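You operate a simulated robot arm through the tools that you are given. There is no shell and no other tool. Be economical: measure what you need, move in short steps, check, and stop when the job is done.

The job below is to be done with a simulated two-armed robot. You get a single attempt, and the scene is never put back.

TASK
Carry the square steel tray with both arms and set it on the top of the wooden box. Put the purple-capped cartridge on the shelf under the green-legged table. Put the yellow-banded bag on the shelf of the two-tier table. Take the blue tin on the top of the switch desk and put it away on the upper shelf of the grey shelving. Fetch the green scoop and set it on the short island bench top. Fetch the short wooden block and set it on the shelf of the small steel table. Take the brown brush on the middle island bench top and put it away on the top of the two-tier table. The order is free. Set down upright: yellow-banded bag, blue tin.

Only the result counts: the job must be done as asked and must still hold three seconds after the hand-in. Knocking over, shifting, dropping, spilling or breaking anything else fails it.

THE ROBOT
Two 6-joint arms with fingered hands on one trunk, on a base that drives. Base frame: it is fixed to the floor where the robot stands at the start and does not move with it; the origin is under the middle of the robot, x ahead of it, y to its left, z up; the surface under the hand at the start is at about z = 800. Lengths are in mm, angles in degrees, forces in N, time in s.
The left shoulder is at the start at [50, 170, 1060], the right one opposite. With the tool pointing down near the work surface each hand reaches from about 500 to 780 mm from the robot's upright axis, wherever it stands, measured 20 degrees to its own side. Places, roughly: blue tin (8x8x9 cm) [8900, 9800, 1000]; brown brush (11x5x7 cm) [2100, 3600, 800]; green scoop (10x9x10 cm) [2000, 7800, 800]; purple-capped cartridge (8x8x18 cm) [5300, 10000, 900]; shelf of the small steel table [6600, 1600, 400]; shelf of the two-tier table [2400, 6300, 300]; shelf under the green-legged table [7000, 9600, 300]; short island bench top [5500, 10700, 800]; short wooden block (9x6x5 cm) [2200, 3900, 800]; square steel tray (24x18x4 cm) [700, 0, 800]; top of the two-tier table [2400, 6300, 700]; top of the wooden box [4200, 2700, 900]; upper shelf of the grey shelving [5400, -300, 1300]; yellow-banded bag (11x8x13 cm) [2100, 3500, 800]. Payload 3.5 kg a hand.
The tool frame of a hand sits at the grasp point between the pads (the TCP): z along the fingers, y along the line on which they close. The tips reach 26 mm beyond it. Largest opening 132 mm; the body of the gripper starts 73 mm behind the TCP. The gripper is a hand of 3 fingers: y runs from the thumb to the fingers, the wrist lies at [0, 0, -234] in the tool frame, and closing takes about 1.5 s.
Orientation is told as [roll, pitch, yaw] about the base's x, y, z axes, in that order, counted from this pose: with the fingers straight down and closing along the base's y, the tool's x points along the base's -x, its y along +y and its z along -z.

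THE INTERFACE
- The arms move only by the tool move_arm. It takes "left_commands", "right_commands" or both (then of equal length, played together; a hand with none holds still); each is a list of rows, each an object (a shift or turn left out is 0, a gripper value left out holds the last) with "xyz": the shift along the tool's x, y, z in mm, a list of three; "angular": the turn, a rotation vector about the tool's x, y, z in degrees, a list of three. In form: [{"xyz": [dx, dy, dz], "angular": [ax, ay, az]}, ...]. A call has 1 to 12 rows; each row is the pose to reach, as a shift and turn from the pose commanded when the call began, along the tool's axes at that moment. "left_grip" and "right_grip" are, for a hand that has rows, the opening in per cent of the stroke, from 0 (shut) to 100 (fully open), set as the call begins (left out, the last holds). Rows are played at 5 a second. More than 50 mm and 8.6 degrees between two rows, or a gripper value outside its range, and nothing of the call is played. A pose out of reach is approached as far as the arm can. The call stops where the force on the tool passes 40 N (or 10 N more than at its start, if that is more) or the arm is blocked; 0.2 s more then pass. The fingers move at their own pace (about 108 mm/s each) and stop on an object; they squeeze with about 22 N. The grip force told is the motor's: it shows also when the fingers shut on nothing. Time passes only in rows, and 0.2 s behind the last, so rows that repeat a pose let the fingers close. It gives the time, the measured TCP pose, the force on the tool (base axes), the opening and the grip force at its end, in the units of the frame above (readings bear some noise), with the torque about the TCP (base axes, N m) and any sound that the robot's microphone picked up.
- Cameras (640 x 400 px; columns grow to the right, rows downward): "scene" is now at [40.1, 13.5, 1655.8]; the picture's right is [0.17, -0.99, 0.00], its down [-0.68, -0.12, -0.72] and it looks along [0.71, 0.12, -0.69] (base axes); focal length 273 px, centre (320, 200). "left" rides on the left gripper at [-61, 3, -92] in its tool frame; the picture's right is [-0.05, -1.00, 0.00], its down [0.83, -0.04, -0.55] and it looks along [0.55, -0.03, 0.83] (tool axes); focal length 230 px, centre (320, 200). "right" rides on the right gripper at [62, 3, -92] in its tool frame; the picture's right is [-0.05, 1.00, 0.00], its down [-0.83, -0.04, -0.56] and it looks along [-0.55, -0.03, 0.83] (tool axes); focal length 230 px, centre (320, 200). There is no depth. A picture from a camera that has moved, and an enlarged one, comes with that camera's place and axes in the base frame and with its lens.
- snapshot(camera): a new picture of that camera. The clock stands still meanwhile.
- slide_trunk(by): slides the trunk up (or, below 0, down) by that many mm; the arms and the scene camera ride with it, the base frame stays. It gives what a move gives, with no picture.
- roll_base(legs): drives the robot by 1 to 6 legs, each [ahead, left, turn to the left] in mm, mm and degrees, along the robot's own axes; the way and the turn of a leg run together, so that a leg with both is an arc; at most 1500 mm and 180 degrees a leg. The arms and the cameras ride along, it lands a little off, and it stops where it bumps. It gives what a move gives.
- finger_targets(finger1, finger2, thumb_bend, hand): sets how far each is bent, from 0 (flat) to 1 (curled in); at 0.3 the hand is open as for a grip, at 0.7 the pads meet at the TCP. One left out holds its place. A second passes; each finger stops where it meets its share of the squeeze, and holds until it gets a number again. A gripper value or a shape takes the hand back. It gives what a move gives, with no picture; readings hold the bend of each and the force on the fingers (four entries, about 0 where the hand has none), thumb and palm.
- grasp_type(shape, hand): the hand has 3 fingers and takes this shape, open, in about a second: jaw (thumb against the fingers, like two jaws); tri (thumb and two fingers); tip (a fingertip pinch); poke (one finger out to press); point (the index stretched); flat (the hand flat); cup (the hand cupped); fist (a fist). The gripper value then closes the fingers along that shape, each until it touches; the sizes above hold for jaw. It gives what a move gives, with no picture.
- turn_head(pan, tilt): turns the head with the scene camera to pan (to the left, within 86 degrees either way) and tilt (down, from -29 to 69), counted from straight ahead of the robot. It gives what a move gives.
- zoom(camera, box): a new picture of the part [left, top, right, bottom] of that camera's present view, enlarged. The clock stands still meanwhile.
- sign_off(): hands the job in; it is judged then, once.

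Go step by step. Nothing tells you exact positions but the pictures and the camera data: compare them with the known pose of the tool, close in by small moves and look again before you grip or let go. The budget is 196 turns and 176 pictures, counting those below and the enlarged ones. Unless the task says otherwise, let go and move clear before handing in, and close with one line.

The tools are called after "Call:" as a command line: name --argument value ..., lists and objects as JSON in quotes. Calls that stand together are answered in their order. move_arm: Moves the arms, as the interface text tells. Its arguments: {"type":"object","properties":{"left_commands":{"type":"array","items":{"type":"object","properties":{"xyz":{"type":"array","items":{"type":"number"}},"angular":{"type":"array","items":{"type":"number"}}}}},"left_grip":{"type":"number"},"right_commands":{"type":"array","items":{"type":"object","properties":{"xyz":{"type":"array","items":{"type":"number"}},"angular":{"type":"array","items":{"type":"number"}}}}},"right_grip":{"type":"number"}},"required":[]} The other tools are called the same way: slide_trunk (by) slides the trunk up or down; grasp_type (shape, hand) gives the hand a shape; finger_targets (finger1, finger2, thumb_bend, hand) moves the fingers one by one; roll_base (legs) drives the base; turn_head (pan, tilt) turns the head that bears the scene camera; snapshot (camera) takes a picture; zoom (camera, box) takes an enlarged picture of a part of a camera's view; sign_off () hands the job in.

At the start:

```text
clock: 0.0
left_eef_pos: [621.1, 248.6, 1056.0]
left_tcp_rot: [0.1, 0.1, 0.1]
left_force: [0.0, 0.0, -0.6]
left_wrist_torque: [0.0, 0.02, 0.0]
left_width: 131.9
left_grip_force: 0.0
left_shape: jaw
left_bend: [0.3, 0.3, 0.3]
left_finger forces: [0.1, 0.0, 0.0, 0.1, 0.0, 0.0]
right_eef_pos: [582.5, -175.5, 1081.3]
right_tcp_rot: [0.1, 0.0, 0.1]
right_force: [0.7, 0.0, 0.4]
right_wrist_torque: [0.0, 0.04, -0.02]
right_width: 132.2
right_grip_force: 0.1
right_shape: jaw
right_bend: [0.3, 0.3, 0.3]
right_finger forces: [0.0, 0.1, 0.0, 0.1, 0.1, 0.1]
trunk travel left (down, up): [-675.0, 35.0]
robot x, y, heading: [0.6, -2.2, 0.1]
head pan, tilt: [9.7, 43.8]
```

scene: 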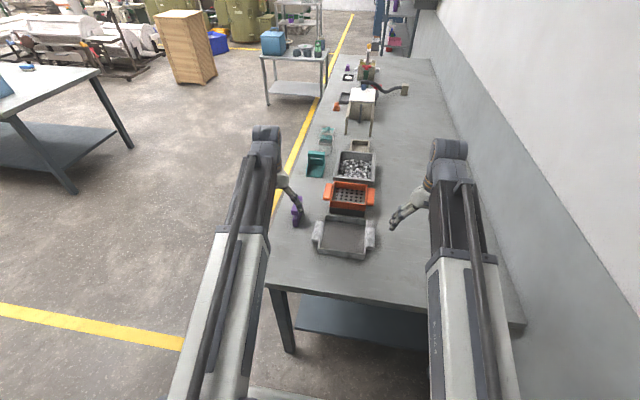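
right: 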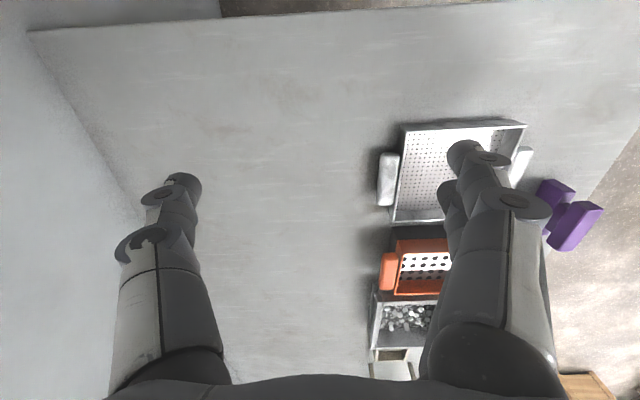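
left: 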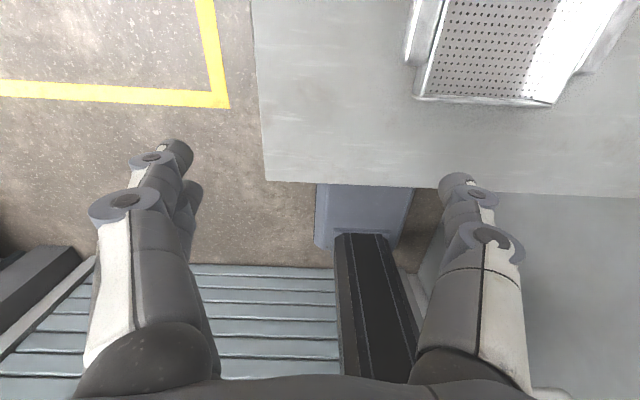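

The tray lies ahead on the bench, with handles left and right. I'll look closer at it before choosing a grip.

Call:
zoom --camera "scene" --box '[270, 170, 420, 270]'

Call:
zoom --camera "right" --box '[350, 90, 610, 260]'

Call:
zoom --camera "scene" --box '[140, 0, 460, 130]'

```text
4.00 times, centred on (345, 220) of scene
camera zoom: at [40.1, 13.5, 1655.8], right [0.17, -0.99, 0.0], down [-0.68, -0.12, -0.72], along [0.71, 0.12, -0.69], focal length 1093 px, centre (220, 120)
```

zoom: 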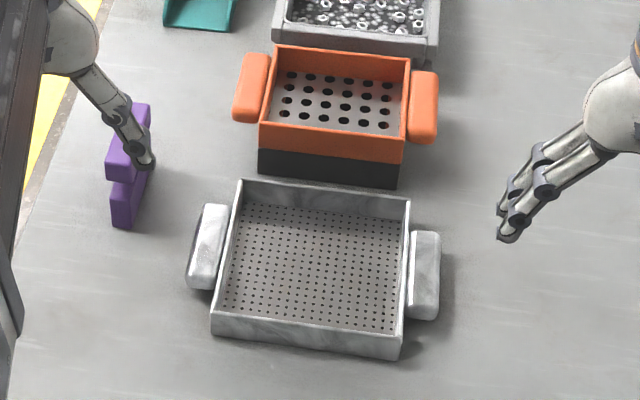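

```text
2.35 times, centred on (480, 175) of right
camera zoom: at [520.9, -175.1, 1173.5], right [0.05, 1.0, 0.0], down [0.83, -0.04, 0.56], along [0.55, -0.03, -0.83], focal length 541 px, centre (-56, 259)
```

zoom: 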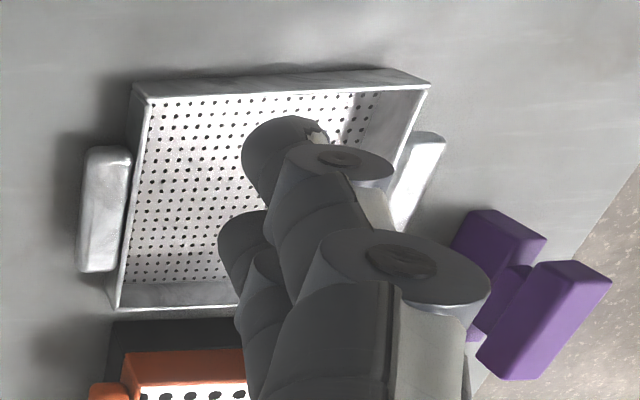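

```text
2.00 times, centred on (300, 65) of scene
camera zoom: at [40.1, 13.5, 1655.8], right [0.17, -0.99, 0.0], down [-0.68, -0.12, -0.72], along [0.71, 0.12, -0.69], focal length 546 px, centre (360, 470)
```

zoom: 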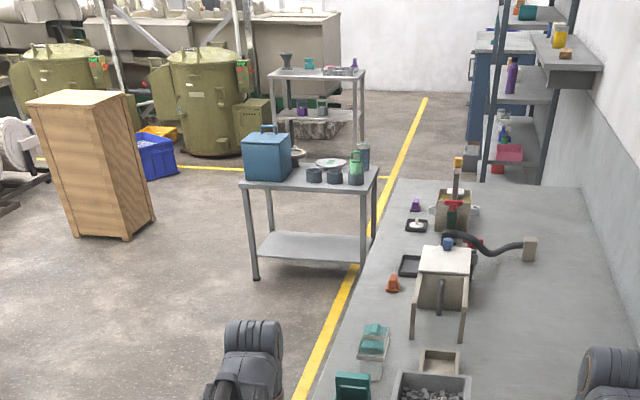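

The tray is square to the base, centred near (711, 33), with side handles near y = -72 and y = 137. I'll bring both hands above the handles to pinch wall and handle together, half open.

Call:
move_arm --left_commands '[{"xyz": [-17, -22.7, 25.2]}, {"xyz": [-34, -45.4, 50.4]}, {"xyz": [-51, -68.1, 75.6]}, {"xyz": [-68, -90.8, 100.8]}, {"xyz": [-85, -113.6, 126]}]' --right_commands '[{"xyz": [-24.7, 21.5, 30.3]}, {"xyz": [-49.4, 43, 60.6]}, {"xyz": [-74.1, 64.5, 90.9]}, {"xyz": [-98.8, 86, 121]}, {"xyz": [-123.5, 107.5, 151]}]' --left_grip 70 --right_grip 70

Call:
zoom --camera "scene" --box '[260, 160, 420, 270]'

Call:
snapshot --camera "left"

Call:
snapshot --camera "right"

```text
clock: 1.2
left_eef_pos: [707.9, 135.4, 928.1]
left_tcp_rot: [0.1, 0.0, 0.0]
left_force: [-0.4, 0.2, 0.2]
left_wrist_torque: [-0.01, 0.01, 0.0]
left_width: 92.7
left_grip_force: 0.1
left_shape: jaw
left_bend: [0.67, 0.67, 0.64]
left_finger forces: [0.1, 0.0, 0.0, 0.1, 0.0, 0.0]
right_eef_pos: [707.8, -68.7, 928.7]
right_tcp_rot: [0.1, 0.0, -0.1]
right_force: [-0.2, -0.2, 0.1]
right_wrist_torque: [-0.03, 0.03, 0.0]
right_width: 92.9
right_grip_force: 0.1
right_shape: jaw
right_bend: [0.67, 0.67, 0.64]
right_finger forces: [0.0, 0.1, 0.0, 0.1, 0.0, 0.0]
trunk travel left (down, up): [-675.0, 35.0]
robot x, y, heading: [1.8, -2.4, -0.1]
head pan, tilt: [9.7, 43.8]
```

```text
3.64 times, centred on (340, 215) of scene
camera zoom: at [40.9, 13.5, 1655.8], right [0.17, -0.99, 0.0], down [-0.68, -0.12, -0.72], along [0.71, 0.12, -0.69], focal length 993 px, centre (247, 146)
```

zoom: 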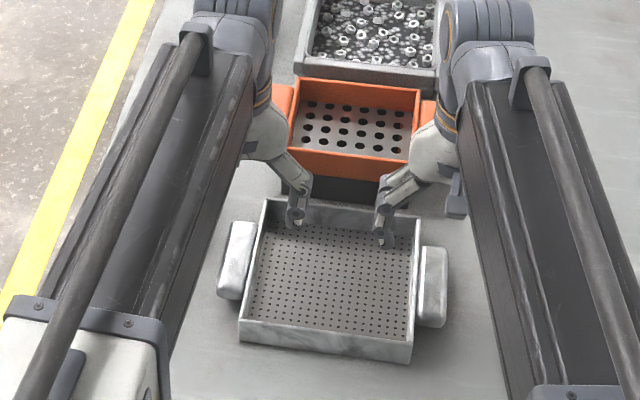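

```text
168 pictures are left
camera left: at [768.8, 138.0, 1022.7], right [0.05, -1.0, 0.0], down [-0.83, -0.04, 0.55], along [-0.55, -0.03, -0.83], focal length 230 px, centre (320, 200)
```

left: 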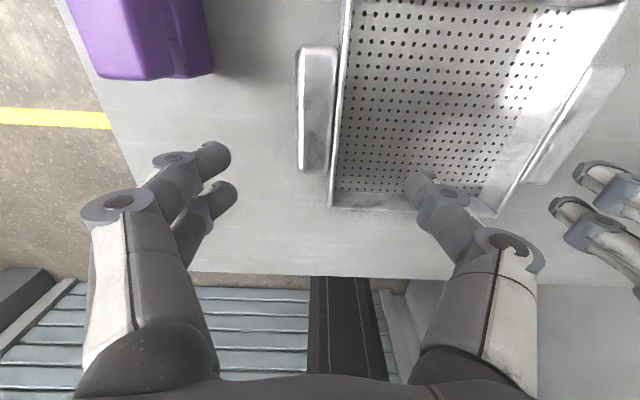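

```text
167 pictures are left
camera right: at [645.4, -67.0, 1020.2], right [0.05, 1.0, 0.0], down [0.83, -0.04, 0.56], along [0.55, -0.03, -0.83], focal length 230 px, centre (320, 200)
```

right: 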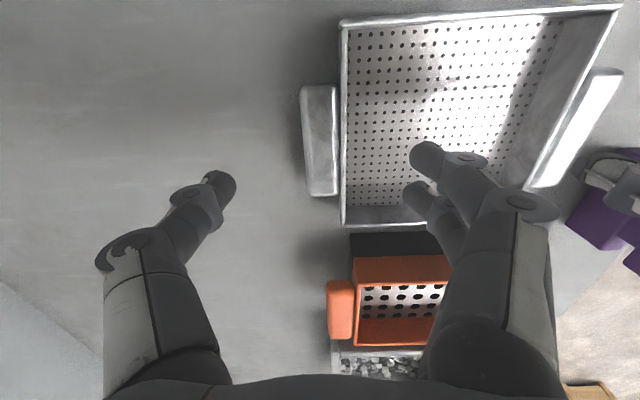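

Hands are over the handles; the handle tops look to be at about z = 828, centred on x of about 717. I'll shift 10 mm ahead and go down to about z = 832.

Call:
move_arm --left_commands '[{"xyz": [-9, 0, 30]}, {"xyz": [-9, 0, 60]}, {"xyz": [-9, 0, 80]}, {"xyz": [-9, 0, 96]}, {"xyz": [-9, 0, 96]}]' --right_commands '[{"xyz": [-9, 2, 30]}, {"xyz": [-9, 2, 60]}, {"xyz": [-9, 2, 80]}, {"xyz": [-9, 2, 96]}, {"xyz": [-9, 2, 96]}]'

Call:
snapshot --camera "left"

Call:
zoom --camera "scene" --box '[260, 160, 420, 270]'

```text
clock: 2.4
left_eef_pos: [715.3, 136.3, 833.2]
left_tcp_rot: [0.0, 0.1, -0.1]
left_force: [0.0, 0.0, -0.6]
left_wrist_torque: [0.01, -0.02, -0.01]
left_width: 92.6
left_grip_force: 0.0
left_shape: jaw
left_bend: [0.67, 0.67, 0.64]
left_finger forces: [0.0, 0.0, 0.1, 0.0, 0.0, 0.0]
right_eef_pos: [715.6, -67.0, 833.5]
right_tcp_rot: [0.0, 0.0, 0.0]
right_force: [0.4, 0.9, 0.4]
right_wrist_torque: [0.02, 0.0, 0.0]
right_width: 92.8
right_grip_force: 0.0
right_shape: jaw
right_bend: [0.67, 0.67, 0.64]
right_finger forces: [0.1, 0.0, 0.0, 0.1, 0.1, 0.0]
trunk travel left (down, up): [-675.0, 35.0]
robot x, y, heading: [-0.1, -0.3, -0.0]
head pan, tilt: [9.7, 43.8]
```

```text
166 pictures are left
camera left: at [776.6, 138.6, 927.0], right [0.05, -1.0, 0.0], down [-0.83, -0.04, 0.55], along [-0.55, -0.03, -0.83], focal length 230 px, centre (320, 200)
```

left: 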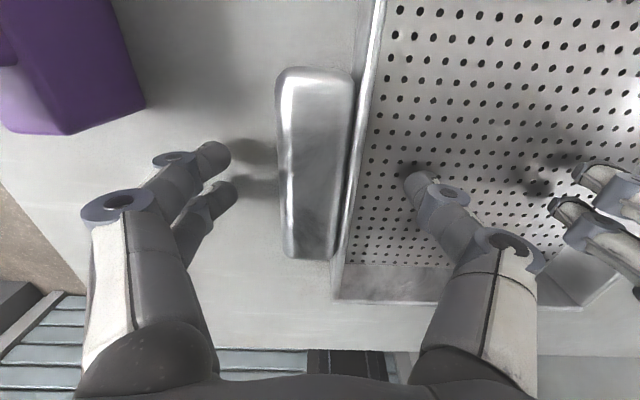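

```text
3.64 times, centred on (340, 215) of scene
camera zoom: at [40.1, 13.5, 1655.8], right [0.17, -0.99, 0.0], down [-0.68, -0.12, -0.72], along [0.71, 0.12, -0.69], focal length 993 px, centre (247, 146)
```

zoom: 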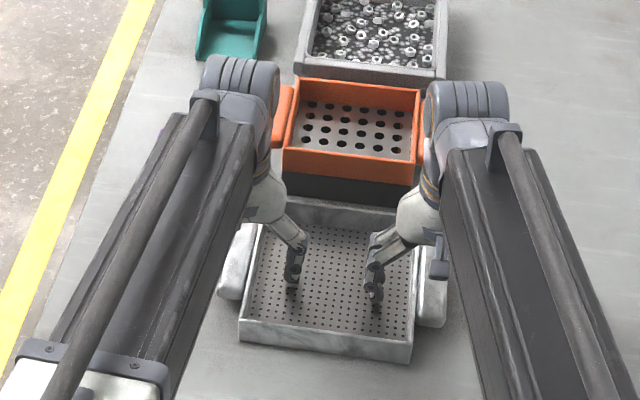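

The fingers straddle wall and handle, still clear of the tray floor. I'll go down a bit more and close both.

Call:
move_arm --left_commands '[{"xyz": [0, 0, 6]}, {"xyz": [0, 0, 11]}, {"xyz": [0, 0, 11]}]' --right_commands '[{"xyz": [0, 0, 6]}, {"xyz": [0, 0, 11]}, {"xyz": [0, 0, 11]}]'

Call:
move_arm --left_commands '[{"xyz": [0, 0, 0]}, {"xyz": [0, 0, 0]}, {"xyz": [0, 0, 0]}, {"xyz": [0, 0, 0]}, {"xyz": [0, 0, 0]}, {"xyz": [0, 0, 0]}, {"xyz": [0, 0, 0]}, {"xyz": [0, 0, 0]}]' --right_commands '[{"xyz": [0, 0, 0]}, {"xyz": [0, 0, 0]}, {"xyz": [0, 0, 0]}, {"xyz": [0, 0, 0]}, {"xyz": [0, 0, 0]}, {"xyz": [0, 0, 0]}, {"xyz": [0, 0, 0]}, {"xyz": [0, 0, 0]}]' --left_grip 0 --right_grip 0

Call:
snapshot --camera "left"

Call:
snapshot --camera "right"

```text
clock: 3.4
left_eef_pos: [715.5, 135.1, 829.3]
left_tcp_rot: [0.1, -0.8, 0.1]
left_force: [-3.0, 2.2, 19.4]
left_wrist_torque: [-1.22, 0.13, -0.18]
left_width: 92.1
left_grip_force: 0.1
left_shape: jaw
left_bend: [0.67, 0.67, 0.66]
left_finger forces: [0.1, 0.0, 0.1, 0.1, 20.8, 0.0]
right_eef_pos: [717.1, -67.6, 829.2]
right_tcp_rot: [0.1, -0.6, -0.2]
right_force: [-1.0, -1.2, 17.8]
right_wrist_torque: [1.07, 0.17, 0.15]
right_width: 91.9
right_grip_force: 0.1
right_shape: jaw
right_bend: [0.69, 0.69, 0.64]
right_finger forces: [11.3, 6.9, 0.1, 0.0, 0.0, 0.0]
trunk travel left (down, up): [-675.0, 35.0]
robot x, y, heading: [-0.4, 1.6, -0.0]
head pan, tilt: [9.7, 43.8]
stopped in row 3 (left hand): the force on the tool passed its limit at 41 N (the readings are from after the stop); the commanded pose is now the measured one
```

```text
clock: 4.5
left_eef_pos: [716.5, 141.3, 827.6]
left_tcp_rot: [0.5, -0.8, 0.3]
left_force: [-3.1, 12.0, 16.8]
left_wrist_torque: [-0.2, 0.21, -0.14]
left_width: 29.1
left_grip_force: 21.7
left_shape: jaw
left_bend: [0.69, 0.7, 0.74]
left_finger forces: [16.3, 20.9, 0.0, 0.0, 36.9, 0.0]
right_eef_pos: [718.1, -73.7, 830.2]
right_tcp_rot: [-0.3, -0.7, -0.3]
right_force: [-3.3, -11.2, 16.2]
right_wrist_torque: [0.34, 0.13, 0.12]
right_width: 27.1
right_grip_force: 21.8
right_shape: jaw
right_bend: [0.76, 0.75, 0.68]
right_finger forces: [18.3, 15.9, 0.1, 0.0, 26.8, 0.0]
trunk travel left (down, up): [-675.0, 35.0]
robot x, y, heading: [-1.3, 5.8, -0.2]
head pan, tilt: [9.7, 43.8]
stopped in row 5 (left hand): the force on the tool passed its limit at 41 N (the readings are from after the stop); the commanded pose is now the measured one
```

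```text
164 pictures are left
camera left: at [777.0, 143.8, 924.0], right [0.06, -1.0, -0.01], down [-0.84, -0.05, 0.54], along [-0.54, -0.03, -0.84], focal length 230 px, centre (320, 200)
```

left: 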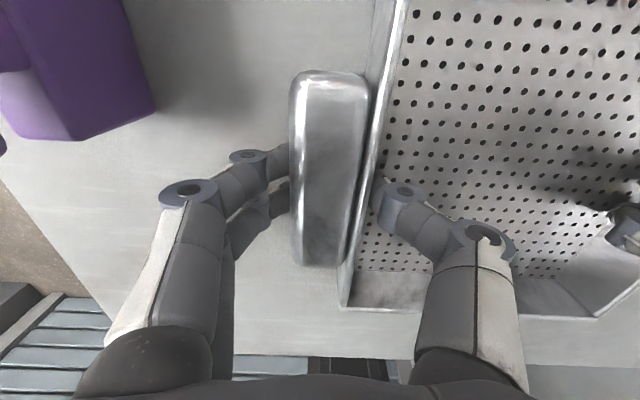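

```text
163 pictures are left
camera right: at [654.2, -70.3, 920.8], right [0.06, 1.0, 0.0], down [0.82, -0.04, 0.57], along [0.56, -0.04, -0.82], focal length 230 px, centre (320, 200)
```

right: 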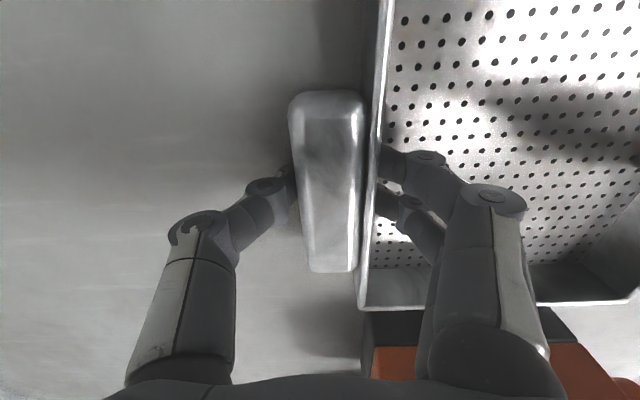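

Both hands hold wall plus handle firmly. I'll lift a little and check.

Call:
move_arm --left_commands '[{"xyz": [0, 0, -10]}, {"xyz": [0, 0, -20]}, {"xyz": [0, 0, -30]}, {"xyz": [0, 0, -40]}, {"xyz": [0, 0, -40]}]' --right_commands '[{"xyz": [0, 0, -10]}, {"xyz": [0, 0, -20]}, {"xyz": [0, 0, -30]}, {"xyz": [0, 0, -40]}, {"xyz": [0, 0, -40]}]'

Call:
snapshot --camera "scene"

```text
clock: 5.7
left_eef_pos: [719.0, 139.2, 865.3]
left_tcp_rot: [0.4, -0.5, 0.3]
left_force: [0.1, 19.6, -1.0]
left_wrist_torque: [0.06, 0.03, -0.01]
left_width: 26.6
left_grip_force: 22.3
left_shape: jaw
left_bend: [0.68, 0.68, 0.74]
left_finger forces: [14.3, 14.1, 0.1, 0.0, 16.2, 0.0]
right_eef_pos: [718.6, -72.1, 866.0]
right_tcp_rot: [-0.3, -0.4, -0.3]
right_force: [-0.1, -20.1, -2.9]
right_wrist_torque: [-0.38, 0.02, 0.0]
right_width: 24.8
right_grip_force: 22.1
right_shape: jaw
right_bend: [0.75, 0.75, 0.67]
right_finger forces: [6.6, 6.2, 0.1, 0.0, 31.2, 0.1]
trunk travel left (down, up): [-675.0, 35.0]
robot x, y, heading: [-2.4, 1.4, -0.4]
head pan, tilt: [9.7, 43.8]
```

```text
162 pictures are left
camera scene: at [40.8, 13.6, 1655.8], right [0.17, -0.99, 0.0], down [-0.68, -0.12, -0.72], along [0.71, 0.12, -0.69], focal length 273 px, centre (320, 200)
```

scene: 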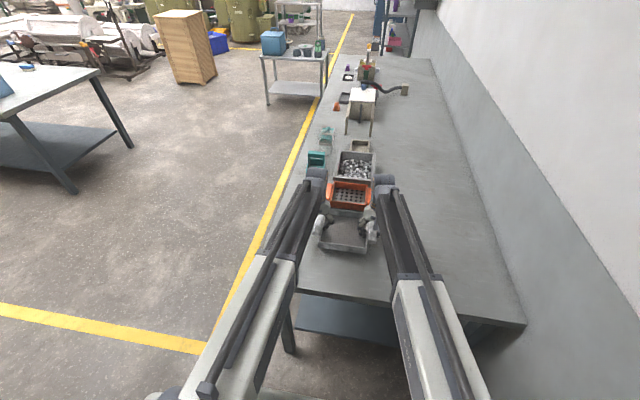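

The tray is held and lifted. I'll raise it to about z = 1040, then back off, side-step left and drive toward the wooden box.

Call:
move_arm --left_commands '[{"xyz": [0, 0, -30]}, {"xyz": [0, 0, -60]}, {"xyz": [0, 0, -90]}, {"xyz": [0, 0, -120]}, {"xyz": [0, 0, -150]}, {"xyz": [0, 0, -175]}, {"xyz": [0, 0, -175]}]' --right_commands '[{"xyz": [0, 0, -30]}, {"xyz": [0, 0, -60]}, {"xyz": [0, 0, -90]}, {"xyz": [0, 0, -120]}, {"xyz": [0, 0, -150]}, {"xyz": [0, 0, -175]}, {"xyz": [0, 0, -175]}]'

Call:
roll_base --legs '[[-700, 0, 0], [0, 700, 0], [0, 0, 19], [1400, 0, 0]]'

Call:
turn_head --pan 0 --tilt 25

Call:
snapshot --camera "scene"

```text
clock: 7.3
left_eef_pos: [718.2, 138.0, 1040.4]
left_tcp_rot: [0.4, -0.5, 0.3]
left_force: [-0.1, 21.6, -1.5]
left_wrist_torque: [0.06, 0.02, -0.02]
left_width: 26.6
left_grip_force: 22.2
left_shape: jaw
left_bend: [0.67, 0.67, 0.73]
left_finger forces: [15.1, 14.7, 0.0, 0.1, 16.4, 0.1]
right_eef_pos: [717.8, -71.9, 1040.8]
right_tcp_rot: [-0.4, -0.4, -0.3]
right_force: [0.8, -22.4, -4.1]
right_wrist_torque: [-0.46, 0.02, -0.01]
right_width: 23.9
right_grip_force: 21.9
right_shape: jaw
right_bend: [0.75, 0.75, 0.66]
right_finger forces: [6.1, 5.9, 0.0, 0.1, 31.6, 0.0]
trunk travel left (down, up): [-675.0, 35.0]
robot x, y, heading: [3.1, -1.8, -0.1]
head pan, tilt: [9.7, 43.8]
```

```text
clock: 10.0
left_eef_pos: [290.0, 138.1, 1040.5]
left_tcp_rot: [0.6, -0.4, 0.4]
left_force: [1.0, 6.9, -0.6]
left_wrist_torque: [-0.35, 0.06, -0.08]
left_width: 27.1
left_grip_force: 22.0
left_shape: jaw
left_bend: [0.67, 0.67, 0.73]
left_finger forces: [13.0, 13.5, 0.0, 0.0, 27.3, 0.1]
right_eef_pos: [290.7, -78.5, 1039.4]
right_tcp_rot: [-0.6, -0.4, -0.6]
right_force: [0.8, -6.7, -3.8]
right_wrist_torque: [-0.02, 0.05, 0.01]
right_width: 24.7
right_grip_force: 22.3
right_shape: jaw
right_bend: [0.74, 0.74, 0.66]
right_finger forces: [10.3, 9.2, 0.1, 0.0, 25.2, 0.0]
trunk travel left (down, up): [-675.0, 35.0]
robot x, y, heading: [-430.5, -5.8, -0.2]
head pan, tilt: [9.7, 43.8]
stopped in leg 1: the robot was blocked; the commanded pose is now the measured one
```

```text
clock: 10.8
left_eef_pos: [288.0, 137.4, 1041.1]
left_tcp_rot: [0.6, -0.5, 0.3]
left_force: [-0.9, 12.6, 1.0]
left_wrist_torque: [-0.33, 0.02, -0.08]
left_width: 26.7
left_grip_force: 21.9
left_shape: jaw
left_bend: [0.67, 0.67, 0.73]
left_finger forces: [14.6, 15.1, 0.1, 0.0, 26.4, 0.0]
right_eef_pos: [286.0, -77.0, 1041.5]
right_tcp_rot: [-0.6, -0.5, -0.7]
right_force: [0.3, -12.5, -3.6]
right_wrist_torque: [-0.16, -0.01, 0.02]
right_width: 24.5
right_grip_force: 21.9
right_shape: jaw
right_bend: [0.74, 0.74, 0.66]
right_finger forces: [8.9, 7.6, 0.0, 0.0, 28.5, 0.0]
trunk travel left (down, up): [-675.0, 35.0]
robot x, y, heading: [-428.5, -2.1, -0.0]
head pan, tilt: [0.0, 25.0]
```

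```text
161 pictures are left
camera scene: at [-378.8, -1.9, 1684.5], right [0.0, -1.0, 0.0], down [-0.42, 0.0, -0.91], along [0.91, 0.0, -0.42], focal length 273 px, centre (320, 200)
```

scene: 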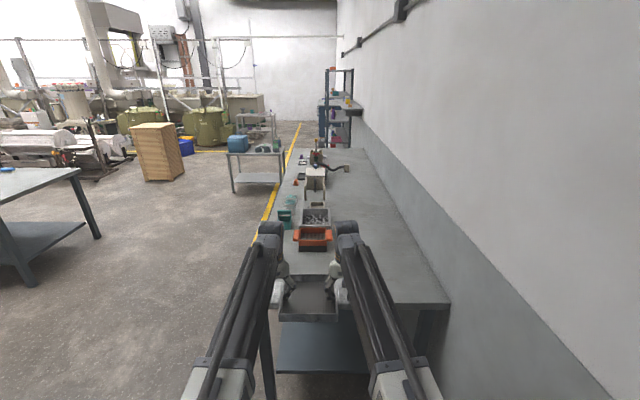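

Something behind stopped the robot at x of about -430. I'll look left before side-stepping.

Call:
turn_head --pan 75 --tilt 30

Call:
snapshot --camera "scene"

```text
clock: 12.3
left_eef_pos: [289.2, 136.0, 1041.1]
left_tcp_rot: [0.6, -0.6, 0.3]
left_force: [0.1, 15.5, 0.6]
left_wrist_torque: [-0.2, -0.02, -0.05]
left_width: 26.5
left_grip_force: 22.1
left_shape: jaw
left_bend: [0.67, 0.67, 0.73]
left_finger forces: [14.9, 15.2, 0.0, 0.0, 24.3, 0.0]
right_eef_pos: [287.0, -77.9, 1041.4]
right_tcp_rot: [-0.5, -0.5, -0.6]
right_force: [0.7, -15.1, -3.8]
right_wrist_torque: [-0.21, 0.01, 0.02]
right_width: 24.0
right_grip_force: 22.1
right_shape: jaw
right_bend: [0.75, 0.74, 0.66]
right_finger forces: [8.4, 7.3, 0.0, 0.0, 30.2, 0.1]
trunk travel left (down, up): [-675.0, 35.0]
robot x, y, heading: [-431.1, -4.4, -0.0]
head pan, tilt: [75.0, 30.0]
```

```text
160 pictures are left
camera scene: at [-447.2, 85.6, 1676.7], right [0.97, -0.26, 0.0], down [-0.13, -0.48, -0.87], along [0.23, 0.84, -0.5], focal length 273 px, centre (320, 200)
```

scene: 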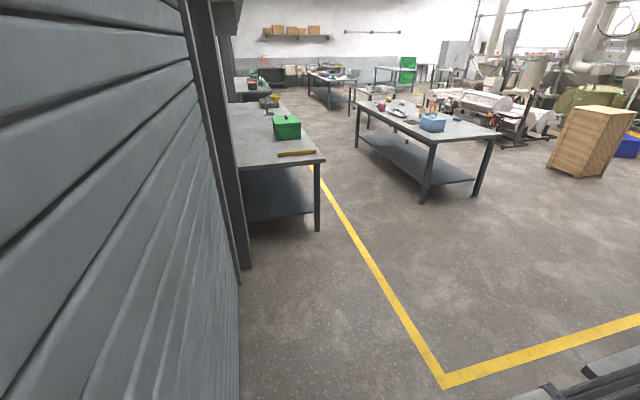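

A roller door is behind; the floor to the left is clear. I'll side-step left and drive toward the wooden box.

Call:
roll_base --legs '[[50, 0, 0], [0, 850, 0], [0, 0, 18.3], [1400, 0, 0], [1400, 0, 0], [600, 0, 0]]'

Call:
turn_head --pan 15 --tilt 35

Call:
snapshot --camera "scene"

```text
clock: 18.4
left_eef_pos: [278.2, 1204.6, 1042.2]
left_tcp_rot: [0.5, -0.6, 17.0]
left_force: [-1.9, 3.1, 0.2]
left_wrist_torque: [-0.48, -0.09, -0.09]
left_width: 26.7
left_grip_force: 21.9
left_shape: jaw
left_bend: [0.67, 0.67, 0.73]
left_finger forces: [13.0, 13.3, 0.1, 0.0, 30.8, 0.1]
right_eef_pos: [338.8, 996.0, 1041.6]
right_tcp_rot: [-0.6, -0.5, 15.9]
right_force: [0.6, -3.0, -3.8]
right_wrist_torque: [0.16, 0.03, 0.01]
right_width: 25.1
right_grip_force: 21.6
right_shape: jaw
right_bend: [0.74, 0.74, 0.67]
right_finger forces: [11.3, 10.5, 0.0, 0.0, 24.0, 0.0]
trunk travel left (down, up): [-675.0, 35.0]
robot x, y, heading: [-370.1, 866.6, 16.3]
head pan, tilt: [75.0, 30.0]
stopped in leg 3: the robot was blocked; the commanded pose is now the measured one
```

```text
clock: 19.7
left_eef_pos: [277.6, 1203.6, 1041.3]
left_tcp_rot: [0.6, -0.6, 16.9]
left_force: [-2.3, 7.2, 0.5]
left_wrist_torque: [-0.46, -0.1, -0.05]
left_width: 26.8
left_grip_force: 21.9
left_shape: jaw
left_bend: [0.67, 0.67, 0.73]
left_finger forces: [14.4, 14.7, 0.0, 0.0, 31.2, 0.0]
right_eef_pos: [339.9, 995.7, 1041.8]
right_tcp_rot: [-0.7, -0.5, 15.9]
right_force: [2.7, -8.3, -3.3]
right_wrist_torque: [-0.01, 0.0, 0.03]
right_width: 25.1
right_grip_force: 21.7
right_shape: jaw
right_bend: [0.74, 0.74, 0.67]
right_finger forces: [10.4, 9.5, 0.0, 0.0, 25.6, 0.0]
trunk travel left (down, up): [-675.0, 35.0]
robot x, y, heading: [-371.0, 864.1, 16.3]
head pan, tilt: [15.0, 35.0]
```

```text
159 pictures are left
camera scene: at [-334.2, 899.7, 1668.8], right [0.52, -0.85, 0.0], down [-0.49, -0.3, -0.82], along [0.7, 0.43, -0.57], focal length 273 px, centre (320, 200)
```

scene: 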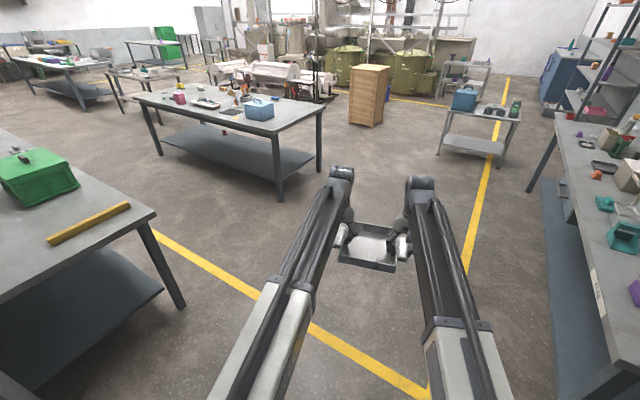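

The rear corner only touched the door while turning. The way ahead is open, so I drive on to the box.

Call:
roll_base --legs '[[300, 0, 0], [0, 0, 2], [1400, 0, 0], [1400, 0, 0], [700, 0, 0], [0, 0, 15]]'

Call:
snapshot --camera "scene"

```text
clock: 39.6
left_eef_pos: [3742.1, 2568.5, 1042.2]
left_tcp_rot: [0.6, -0.6, 34.2]
left_force: [-5.8, 7.0, -0.7]
left_wrist_torque: [-0.39, -0.23, -0.06]
left_width: 26.4
left_grip_force: 22.5
left_shape: jaw
left_bend: [0.67, 0.67, 0.73]
left_finger forces: [14.6, 15.1, 0.1, 0.0, 30.3, 0.1]
right_eef_pos: [3861.9, 2387.8, 1042.0]
right_tcp_rot: [-0.6, -0.4, 33.3]
right_force: [6.5, -7.8, -4.4]
right_wrist_torque: [-0.02, -0.04, 0.0]
right_width: 24.8
right_grip_force: 21.9
right_shape: jaw
right_bend: [0.74, 0.74, 0.67]
right_finger forces: [9.7, 8.9, 0.0, 0.0, 27.1, 0.1]
trunk travel left (down, up): [-675.0, 35.0]
robot x, y, heading: [3223.6, 2053.7, 33.8]
head pan, tilt: [15.0, 35.0]
```

```text
158 pictures are left
camera scene: at [3246.9, 2097.1, 1668.8], right [0.75, -0.66, 0.0], down [-0.38, -0.43, -0.82], along [0.54, 0.62, -0.57], focal length 273 px, centre (320, 200)
```

scene: 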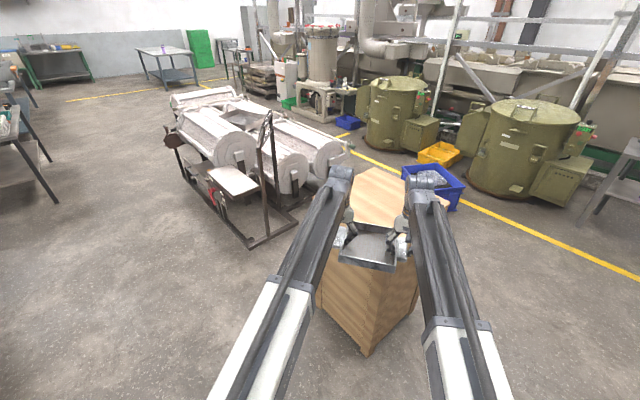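

The box top lies just beyond the tray. I'll zoom in for its outline.

Call:
zoom --camera "scene" --box '[290, 150, 470, 370]'

Call:
snapshot --camera "right"

```text
1.82 times, centred on (380, 260) of scene
camera zoom: at [3246.9, 2097.1, 1668.8], right [0.75, -0.66, 0.0], down [-0.38, -0.43, -0.82], along [0.54, 0.62, -0.57], focal length 497 px, centre (211, 91)
```

zoom: 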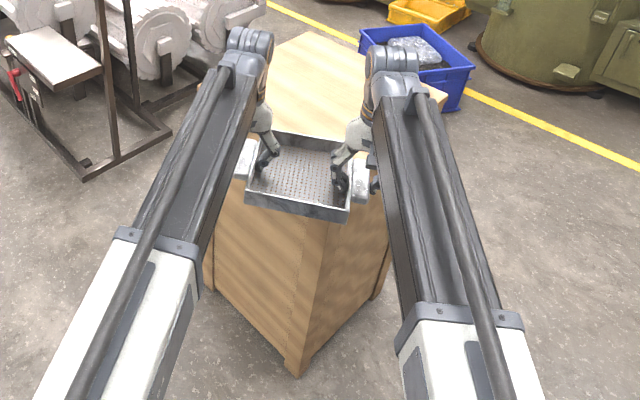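

```text
156 pictures are left
camera right: at [3806.9, 2356.3, 1133.4], right [-0.5, 0.86, -0.01], down [0.71, 0.42, 0.56], along [0.49, 0.28, -0.83], focal length 230 px, centre (320, 200)
```

right: 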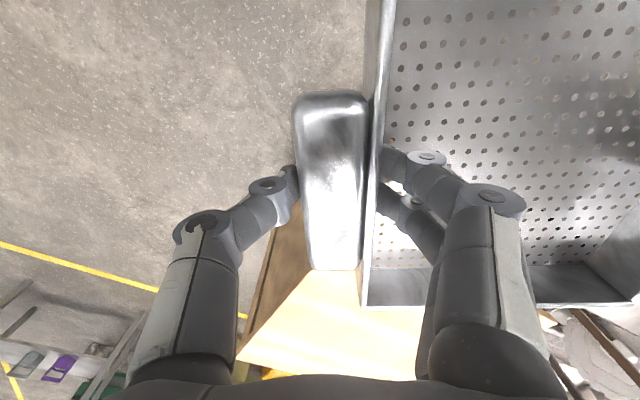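

The box top spans about x 3965–4440, y 2510–2960 at z of about 905. I'll roll ahead 410 to bring the tray over its middle.

Call:
roll_base --legs '[[410, 0, 0]]'

Call:
snapshot --camera "scene"

Call:
snapshot --camera "left"

Call:
snapshot --camera "right"

```text
clock: 42.1
left_eef_pos: [4089.1, 2794.9, 1041.1]
left_tcp_rot: [0.6, -0.5, 33.8]
left_force: [-4.6, 7.5, 1.1]
left_wrist_torque: [-0.44, -0.29, -0.06]
left_width: 26.4
left_grip_force: 22.4
left_shape: jaw
left_bend: [0.67, 0.67, 0.73]
left_finger forces: [14.6, 14.9, 0.0, 0.0, 31.6, 0.0]
right_eef_pos: [4209.0, 2614.3, 1041.2]
right_tcp_rot: [-0.6, -0.4, 32.8]
right_force: [5.8, -7.0, -5.1]
right_wrist_torque: [-0.03, 0.0, 0.02]
right_width: 25.1
right_grip_force: 22.0
right_shape: jaw
right_bend: [0.74, 0.74, 0.67]
right_finger forces: [10.0, 9.3, 0.1, 0.0, 25.7, 0.0]
trunk travel left (down, up): [-675.0, 35.0]
robot x, y, heading: [3570.2, 2280.2, 33.5]
head pan, tilt: [15.0, 35.0]
```

```text
155 pictures are left
camera scene: at [3592.8, 2325.8, 1668.8], right [0.75, -0.66, 0.0], down [-0.38, -0.43, -0.82], along [0.54, 0.61, -0.57], focal length 273 px, centre (320, 200)
```

scene: 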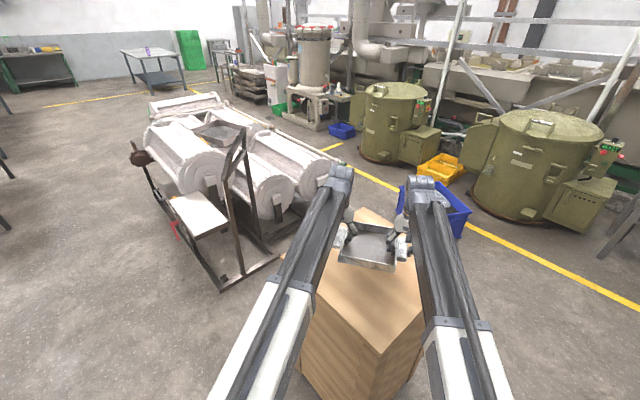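

```text
154 pictures are left
camera left: at [4138.4, 2829.9, 1136.3], right [0.6, -0.8, -0.01], down [-0.67, -0.51, 0.55], along [-0.44, -0.32, -0.84], focal length 230 px, centre (320, 200)
```

left: 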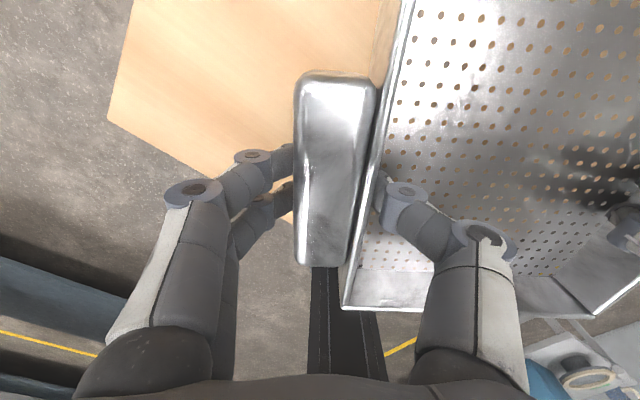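

```text
153 pictures are left
camera right: at [4153.9, 2582.0, 1132.9], right [-0.5, 0.87, -0.01], down [0.71, 0.42, 0.56], along [0.49, 0.27, -0.83], focal length 230 px, centre (320, 200)
```

right: 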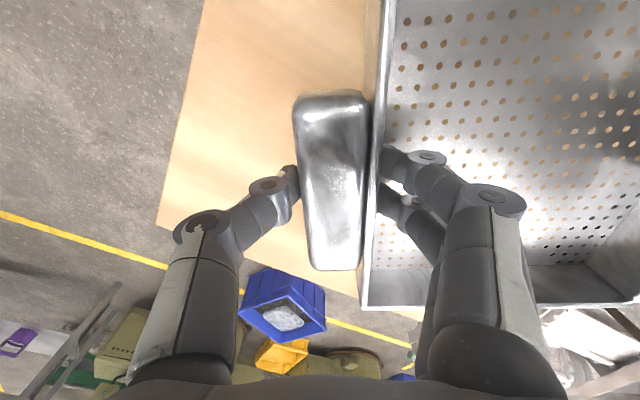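

The tray sits over the middle of the box top. I'll lower it, slowing near contact.

Call:
move_arm --left_commands '[{"xyz": [0, 0, 25]}, {"xyz": [0, 0, 50]}, {"xyz": [0, 0, 75]}, {"xyz": [0, 0, 85]}, {"xyz": [0, 0, 90]}, {"xyz": [0, 0, 94]}, {"xyz": [0, 0, 98]}, {"xyz": [0, 0, 101]}, {"xyz": [0, 0, 104]}, {"xyz": [0, 0, 107]}, {"xyz": [0, 0, 110]}]' --right_commands '[{"xyz": [0, 0, 25]}, {"xyz": [0, 0, 50]}, {"xyz": [0, 0, 75]}, {"xyz": [0, 0, 85]}, {"xyz": [0, 0, 90]}, {"xyz": [0, 0, 94]}, {"xyz": [0, 0, 98]}, {"xyz": [0, 0, 101]}, {"xyz": [0, 0, 104]}, {"xyz": [0, 0, 107]}, {"xyz": [0, 0, 110]}]'

Call:
snapshot --camera "right"

```text
clock: 44.5
left_eef_pos: [4090.5, 2796.5, 931.3]
left_tcp_rot: [0.6, -0.5, 33.9]
left_force: [-0.3, 2.0, 0.0]
left_wrist_torque: [-0.6, -0.42, 0.08]
left_width: 27.3
left_grip_force: 21.8
left_shape: jaw
left_bend: [0.67, 0.67, 0.73]
left_finger forces: [14.0, 13.8, 0.0, 0.1, 35.6, 0.0]
right_eef_pos: [4210.3, 2612.6, 931.6]
right_tcp_rot: [-0.7, -0.5, 32.8]
right_force: [0.4, -1.5, -4.4]
right_wrist_torque: [0.1, 0.17, 0.09]
right_width: 25.5
right_grip_force: 21.7
right_shape: jaw
right_bend: [0.74, 0.74, 0.67]
right_finger forces: [12.2, 11.0, 0.1, 0.1, 22.2, 0.0]
trunk travel left (down, up): [-675.0, 35.0]
robot x, y, heading: [3567.2, 2286.1, 33.6]
head pan, tilt: [15.0, 35.0]
```

```text
152 pictures are left
camera right: at [4155.5, 2581.0, 1023.4], right [-0.5, 0.87, -0.01], down [0.71, 0.42, 0.56], along [0.49, 0.27, -0.83], focal length 230 px, centre (320, 200)
```

right: 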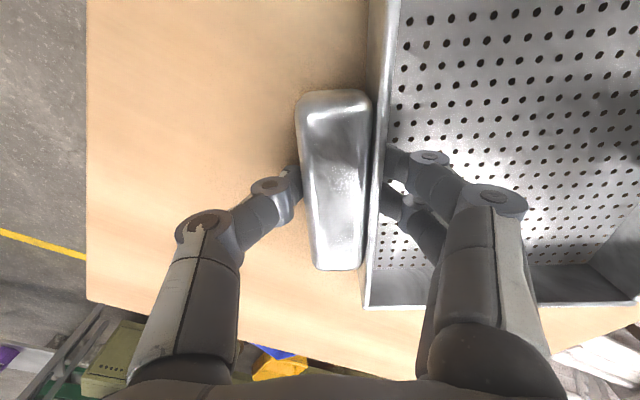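

No contact yet; I lower further slowly.

Call:
move_arm --left_commands '[{"xyz": [0, 0, 3]}, {"xyz": [0, 0, 6]}, {"xyz": [0, 0, 9]}, {"xyz": [0, 0, 12]}, {"xyz": [0, 0, 15]}, {"xyz": [0, 0, 18]}, {"xyz": [0, 0, 21]}, {"xyz": [0, 0, 24]}, {"xyz": [0, 0, 27]}, {"xyz": [0, 0, 30]}]' --right_commands '[{"xyz": [0, 0, 3]}, {"xyz": [0, 0, 6]}, {"xyz": [0, 0, 9]}, {"xyz": [0, 0, 12]}, {"xyz": [0, 0, 15]}, {"xyz": [0, 0, 18]}, {"xyz": [0, 0, 21]}, {"xyz": [0, 0, 24]}, {"xyz": [0, 0, 27]}, {"xyz": [0, 0, 30]}]'

Call:
snapshot --camera "right"

```text
clock: 45.5
left_eef_pos: [4089.3, 2796.8, 927.9]
left_tcp_rot: [0.6, -1.2, 33.9]
left_force: [-3.3, 1.4, 17.2]
left_wrist_torque: [-0.98, -0.25, -0.01]
left_width: 28.6
left_grip_force: 21.5
left_shape: jaw
left_bend: [0.67, 0.69, 0.73]
left_finger forces: [16.8, 26.4, 0.0, 0.0, 43.5, 0.1]
right_eef_pos: [4210.7, 2611.3, 930.1]
right_tcp_rot: [-0.5, -1.2, 32.8]
right_force: [-0.2, -3.7, 20.7]
right_wrist_torque: [0.54, 0.6, 0.14]
right_width: 27.2
right_grip_force: 21.6
right_shape: jaw
right_bend: [0.76, 0.75, 0.68]
right_finger forces: [23.2, 18.9, 0.0, 0.1, 23.8, 0.1]
trunk travel left (down, up): [-675.0, 35.0]
robot x, y, heading: [3568.1, 2281.8, 33.4]
head pan, tilt: [15.0, 35.0]
stopped in row 4 (right hand): the force on the tool passed its limit at 43 N (the readings are from after the stop); the commanded pose is now the measured one
```

```text
151 pictures are left
camera right: at [4154.4, 2579.8, 1020.2], right [-0.5, 0.87, -0.01], down [0.71, 0.41, 0.57], along [0.5, 0.28, -0.82], focal length 230 px, centre (320, 200)
```

right: 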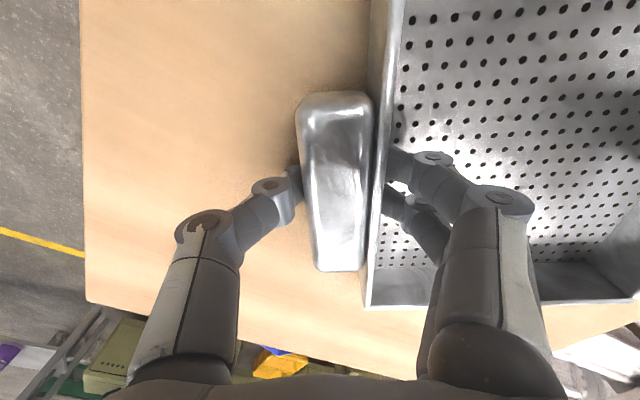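

The tray is on the box. I'll open both hands and rise clear.

Call:
move_arm --left_commands '[{"xyz": [0, 0, 0]}, {"xyz": [0, 0, 0]}, {"xyz": [0, 0, 0]}, {"xyz": [0, 0, 0]}, {"xyz": [0, 0, -2]}, {"xyz": [0, 0, -30]}, {"xyz": [0, 0, -65]}, {"xyz": [0, 0, -100]}, {"xyz": [0, 0, -135]}]' --right_commands '[{"xyz": [0, 0, 0]}, {"xyz": [0, 0, 0]}, {"xyz": [0, 0, 0]}, {"xyz": [0, 0, 0]}, {"xyz": [0, 0, -2]}, {"xyz": [0, 0, -30]}, {"xyz": [0, 0, -65]}, {"xyz": [0, 0, -100]}, {"xyz": [0, 0, -135]}]' --left_grip 70 --right_grip 70

Call:
turn_head --pan 0 --tilt 50

Call:
snapshot --camera "scene"

```text
clock: 47.5
left_eef_pos: [4089.1, 2793.1, 1060.3]
left_tcp_rot: [0.7, -1.0, 33.9]
left_force: [0.1, -0.1, 0.2]
left_wrist_torque: [0.02, 0.03, 0.05]
left_width: 92.3
left_grip_force: 0.0
left_shape: jaw
left_bend: [0.68, 0.68, 0.64]
left_finger forces: [0.0, 0.0, 0.0, 0.1, 0.0, 0.1]
right_eef_pos: [4209.4, 2612.9, 1059.3]
right_tcp_rot: [-0.6, -1.0, 32.8]
right_force: [0.1, 0.1, 0.4]
right_wrist_torque: [0.0, 0.01, 0.02]
right_width: 92.4
right_grip_force: 0.0
right_shape: jaw
right_bend: [0.68, 0.68, 0.64]
right_finger forces: [0.0, 0.0, 0.0, 0.1, 0.0, 0.0]
trunk travel left (down, up): [-675.0, 35.0]
robot x, y, heading: [3565.4, 2282.2, 33.3]
head pan, tilt: [15.0, 35.0]
```

```text
clock: 48.2
left_eef_pos: [4089.3, 2794.4, 1061.0]
left_tcp_rot: [0.7, -1.0, 33.9]
left_force: [0.1, 0.1, -0.1]
left_wrist_torque: [0.01, -0.03, 0.01]
left_width: 92.0
left_grip_force: 0.0
left_shape: jaw
left_bend: [0.68, 0.68, 0.64]
left_finger forces: [0.0, 0.0, 0.0, 0.0, 0.0, 0.0]
right_eef_pos: [4210.0, 2613.5, 1057.1]
right_tcp_rot: [-0.5, -0.9, 32.9]
right_force: [0.5, -0.4, 0.3]
right_wrist_torque: [0.04, 0.02, 0.01]
right_width: 92.0
right_grip_force: 0.2
right_shape: jaw
right_bend: [0.68, 0.68, 0.64]
right_finger forces: [0.0, 0.0, 0.0, 0.0, 0.0, 0.1]
trunk travel left (down, up): [-675.0, 35.0]
robot x, y, heading: [3566.8, 2280.6, 33.6]
head pan, tilt: [0.0, 50.0]
```

```text
150 pictures are left
camera scene: at [3597.8, 2301.9, 1647.2], right [0.55, -0.83, 0.0], down [-0.64, -0.42, -0.64], along [0.54, 0.35, -0.77], focal length 273 px, centre (320, 200)
```

scene: 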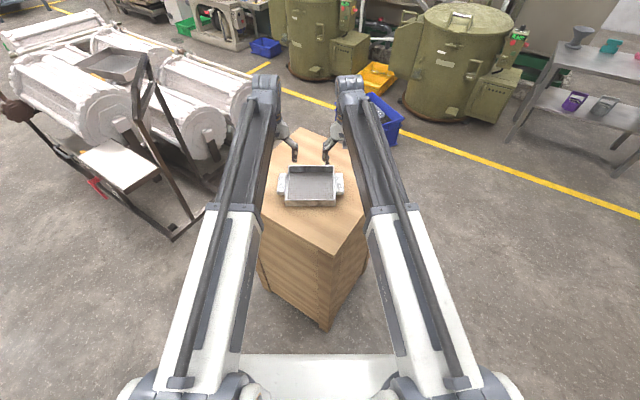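

The tray rests on the box. Next I'll back off and go to the middle island's right-hand side, where the block, brush and bag stand, and look.

Call:
roll_base --legs '[[-600, 0, 0], [0, 0, 146.4], [0, -1400, 0], [50, -250, 0]]'

Call:
snapshot --camera "scene"

```text
clock: 65.5
left_eef_pos: [2349.2, 3458.5, 1060.3]
left_tcp_rot: [0.7, -1.0, 178.5]
left_force: [1.0, 0.5, -0.3]
left_wrist_torque: [-0.04, 0.01, -0.01]
left_width: 92.4
left_grip_force: 0.1
left_shape: jaw
left_bend: [0.68, 0.68, 0.64]
left_finger forces: [0.1, 0.0, 0.0, 0.0, 0.0, 0.0]
right_eef_pos: [2355.2, 3675.5, 1058.5]
right_tcp_rot: [-0.6, -0.9, 177.5]
right_force: [0.9, 0.4, -0.2]
right_wrist_torque: [-0.03, -0.03, 0.01]
right_width: 91.9
right_grip_force: 0.1
right_shape: jaw
right_bend: [0.68, 0.68, 0.64]
right_finger forces: [0.0, 0.0, 0.1, 0.1, 0.2, 0.1]
trunk travel left (down, up): [-675.0, 35.0]
robot x, y, heading: [3068.2, 3574.7, 178.0]
head pan, tilt: [0.0, 50.0]
```

```text
149 pictures are left
camera scene: at [3031.8, 3575.8, 1647.1], right [0.03, 1.0, 0.0], down [0.77, -0.03, -0.64], along [-0.64, 0.02, -0.77], focal length 273 px, centre (320, 200)
```

scene: 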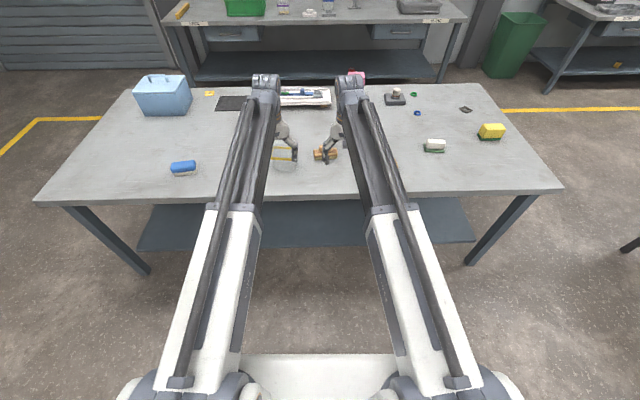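

I see the yellow-banded bag near (2120, 3480) and something brown beside it; the block may be hidden by the right arm. Zooming in.

Call:
zoom --camera "scene" --box '[230, 60, 530, 220]'

Call:
snapshot --camera "right"

Call:
snapshot --camera "left"

```text
2.13 times, centred on (380, 140) of scene
camera zoom: at [3031.8, 3575.8, 1647.1], right [0.03, 1.0, 0.0], down [0.77, -0.03, -0.64], along [-0.64, 0.02, -0.77], focal length 583 px, centre (192, 328)
```

zoom: 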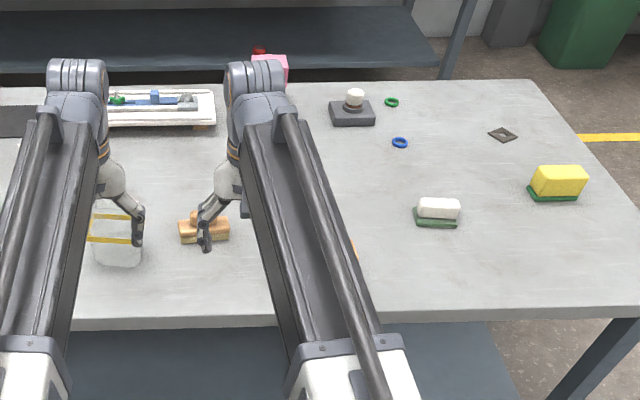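

```text
147 pictures are left
camera right: at [2418.0, 3667.5, 1149.1], right [-0.1, -1.0, -0.01], down [-0.82, 0.07, 0.57], along [-0.57, 0.06, -0.82], focal length 230 px, centre (320, 200)
```

right: 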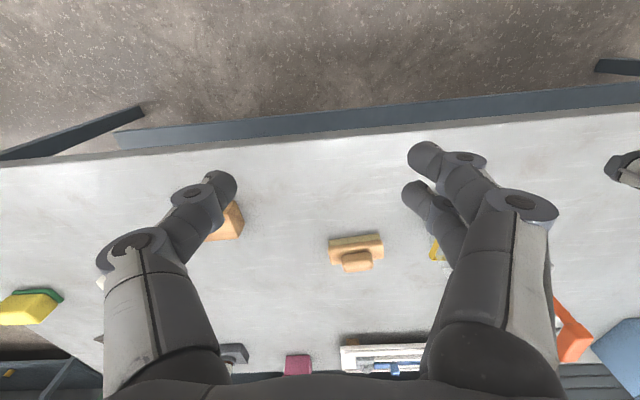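

```text
146 pictures are left
camera left: at [2288.6, 3457.4, 1156.0], right [-0.03, 1.0, -0.01], down [0.84, 0.03, 0.54], along [0.54, 0.01, -0.84], focal length 230 px, centre (320, 200)
```

left: 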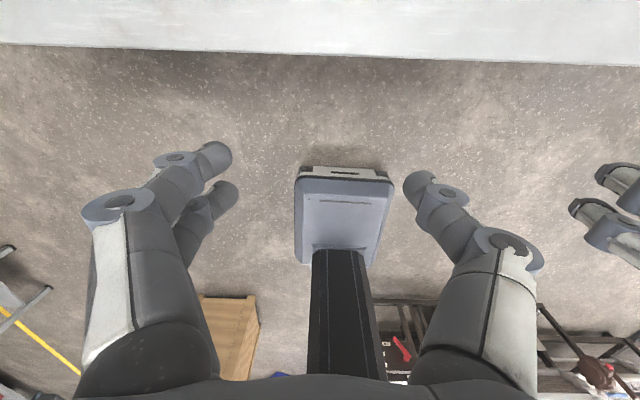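

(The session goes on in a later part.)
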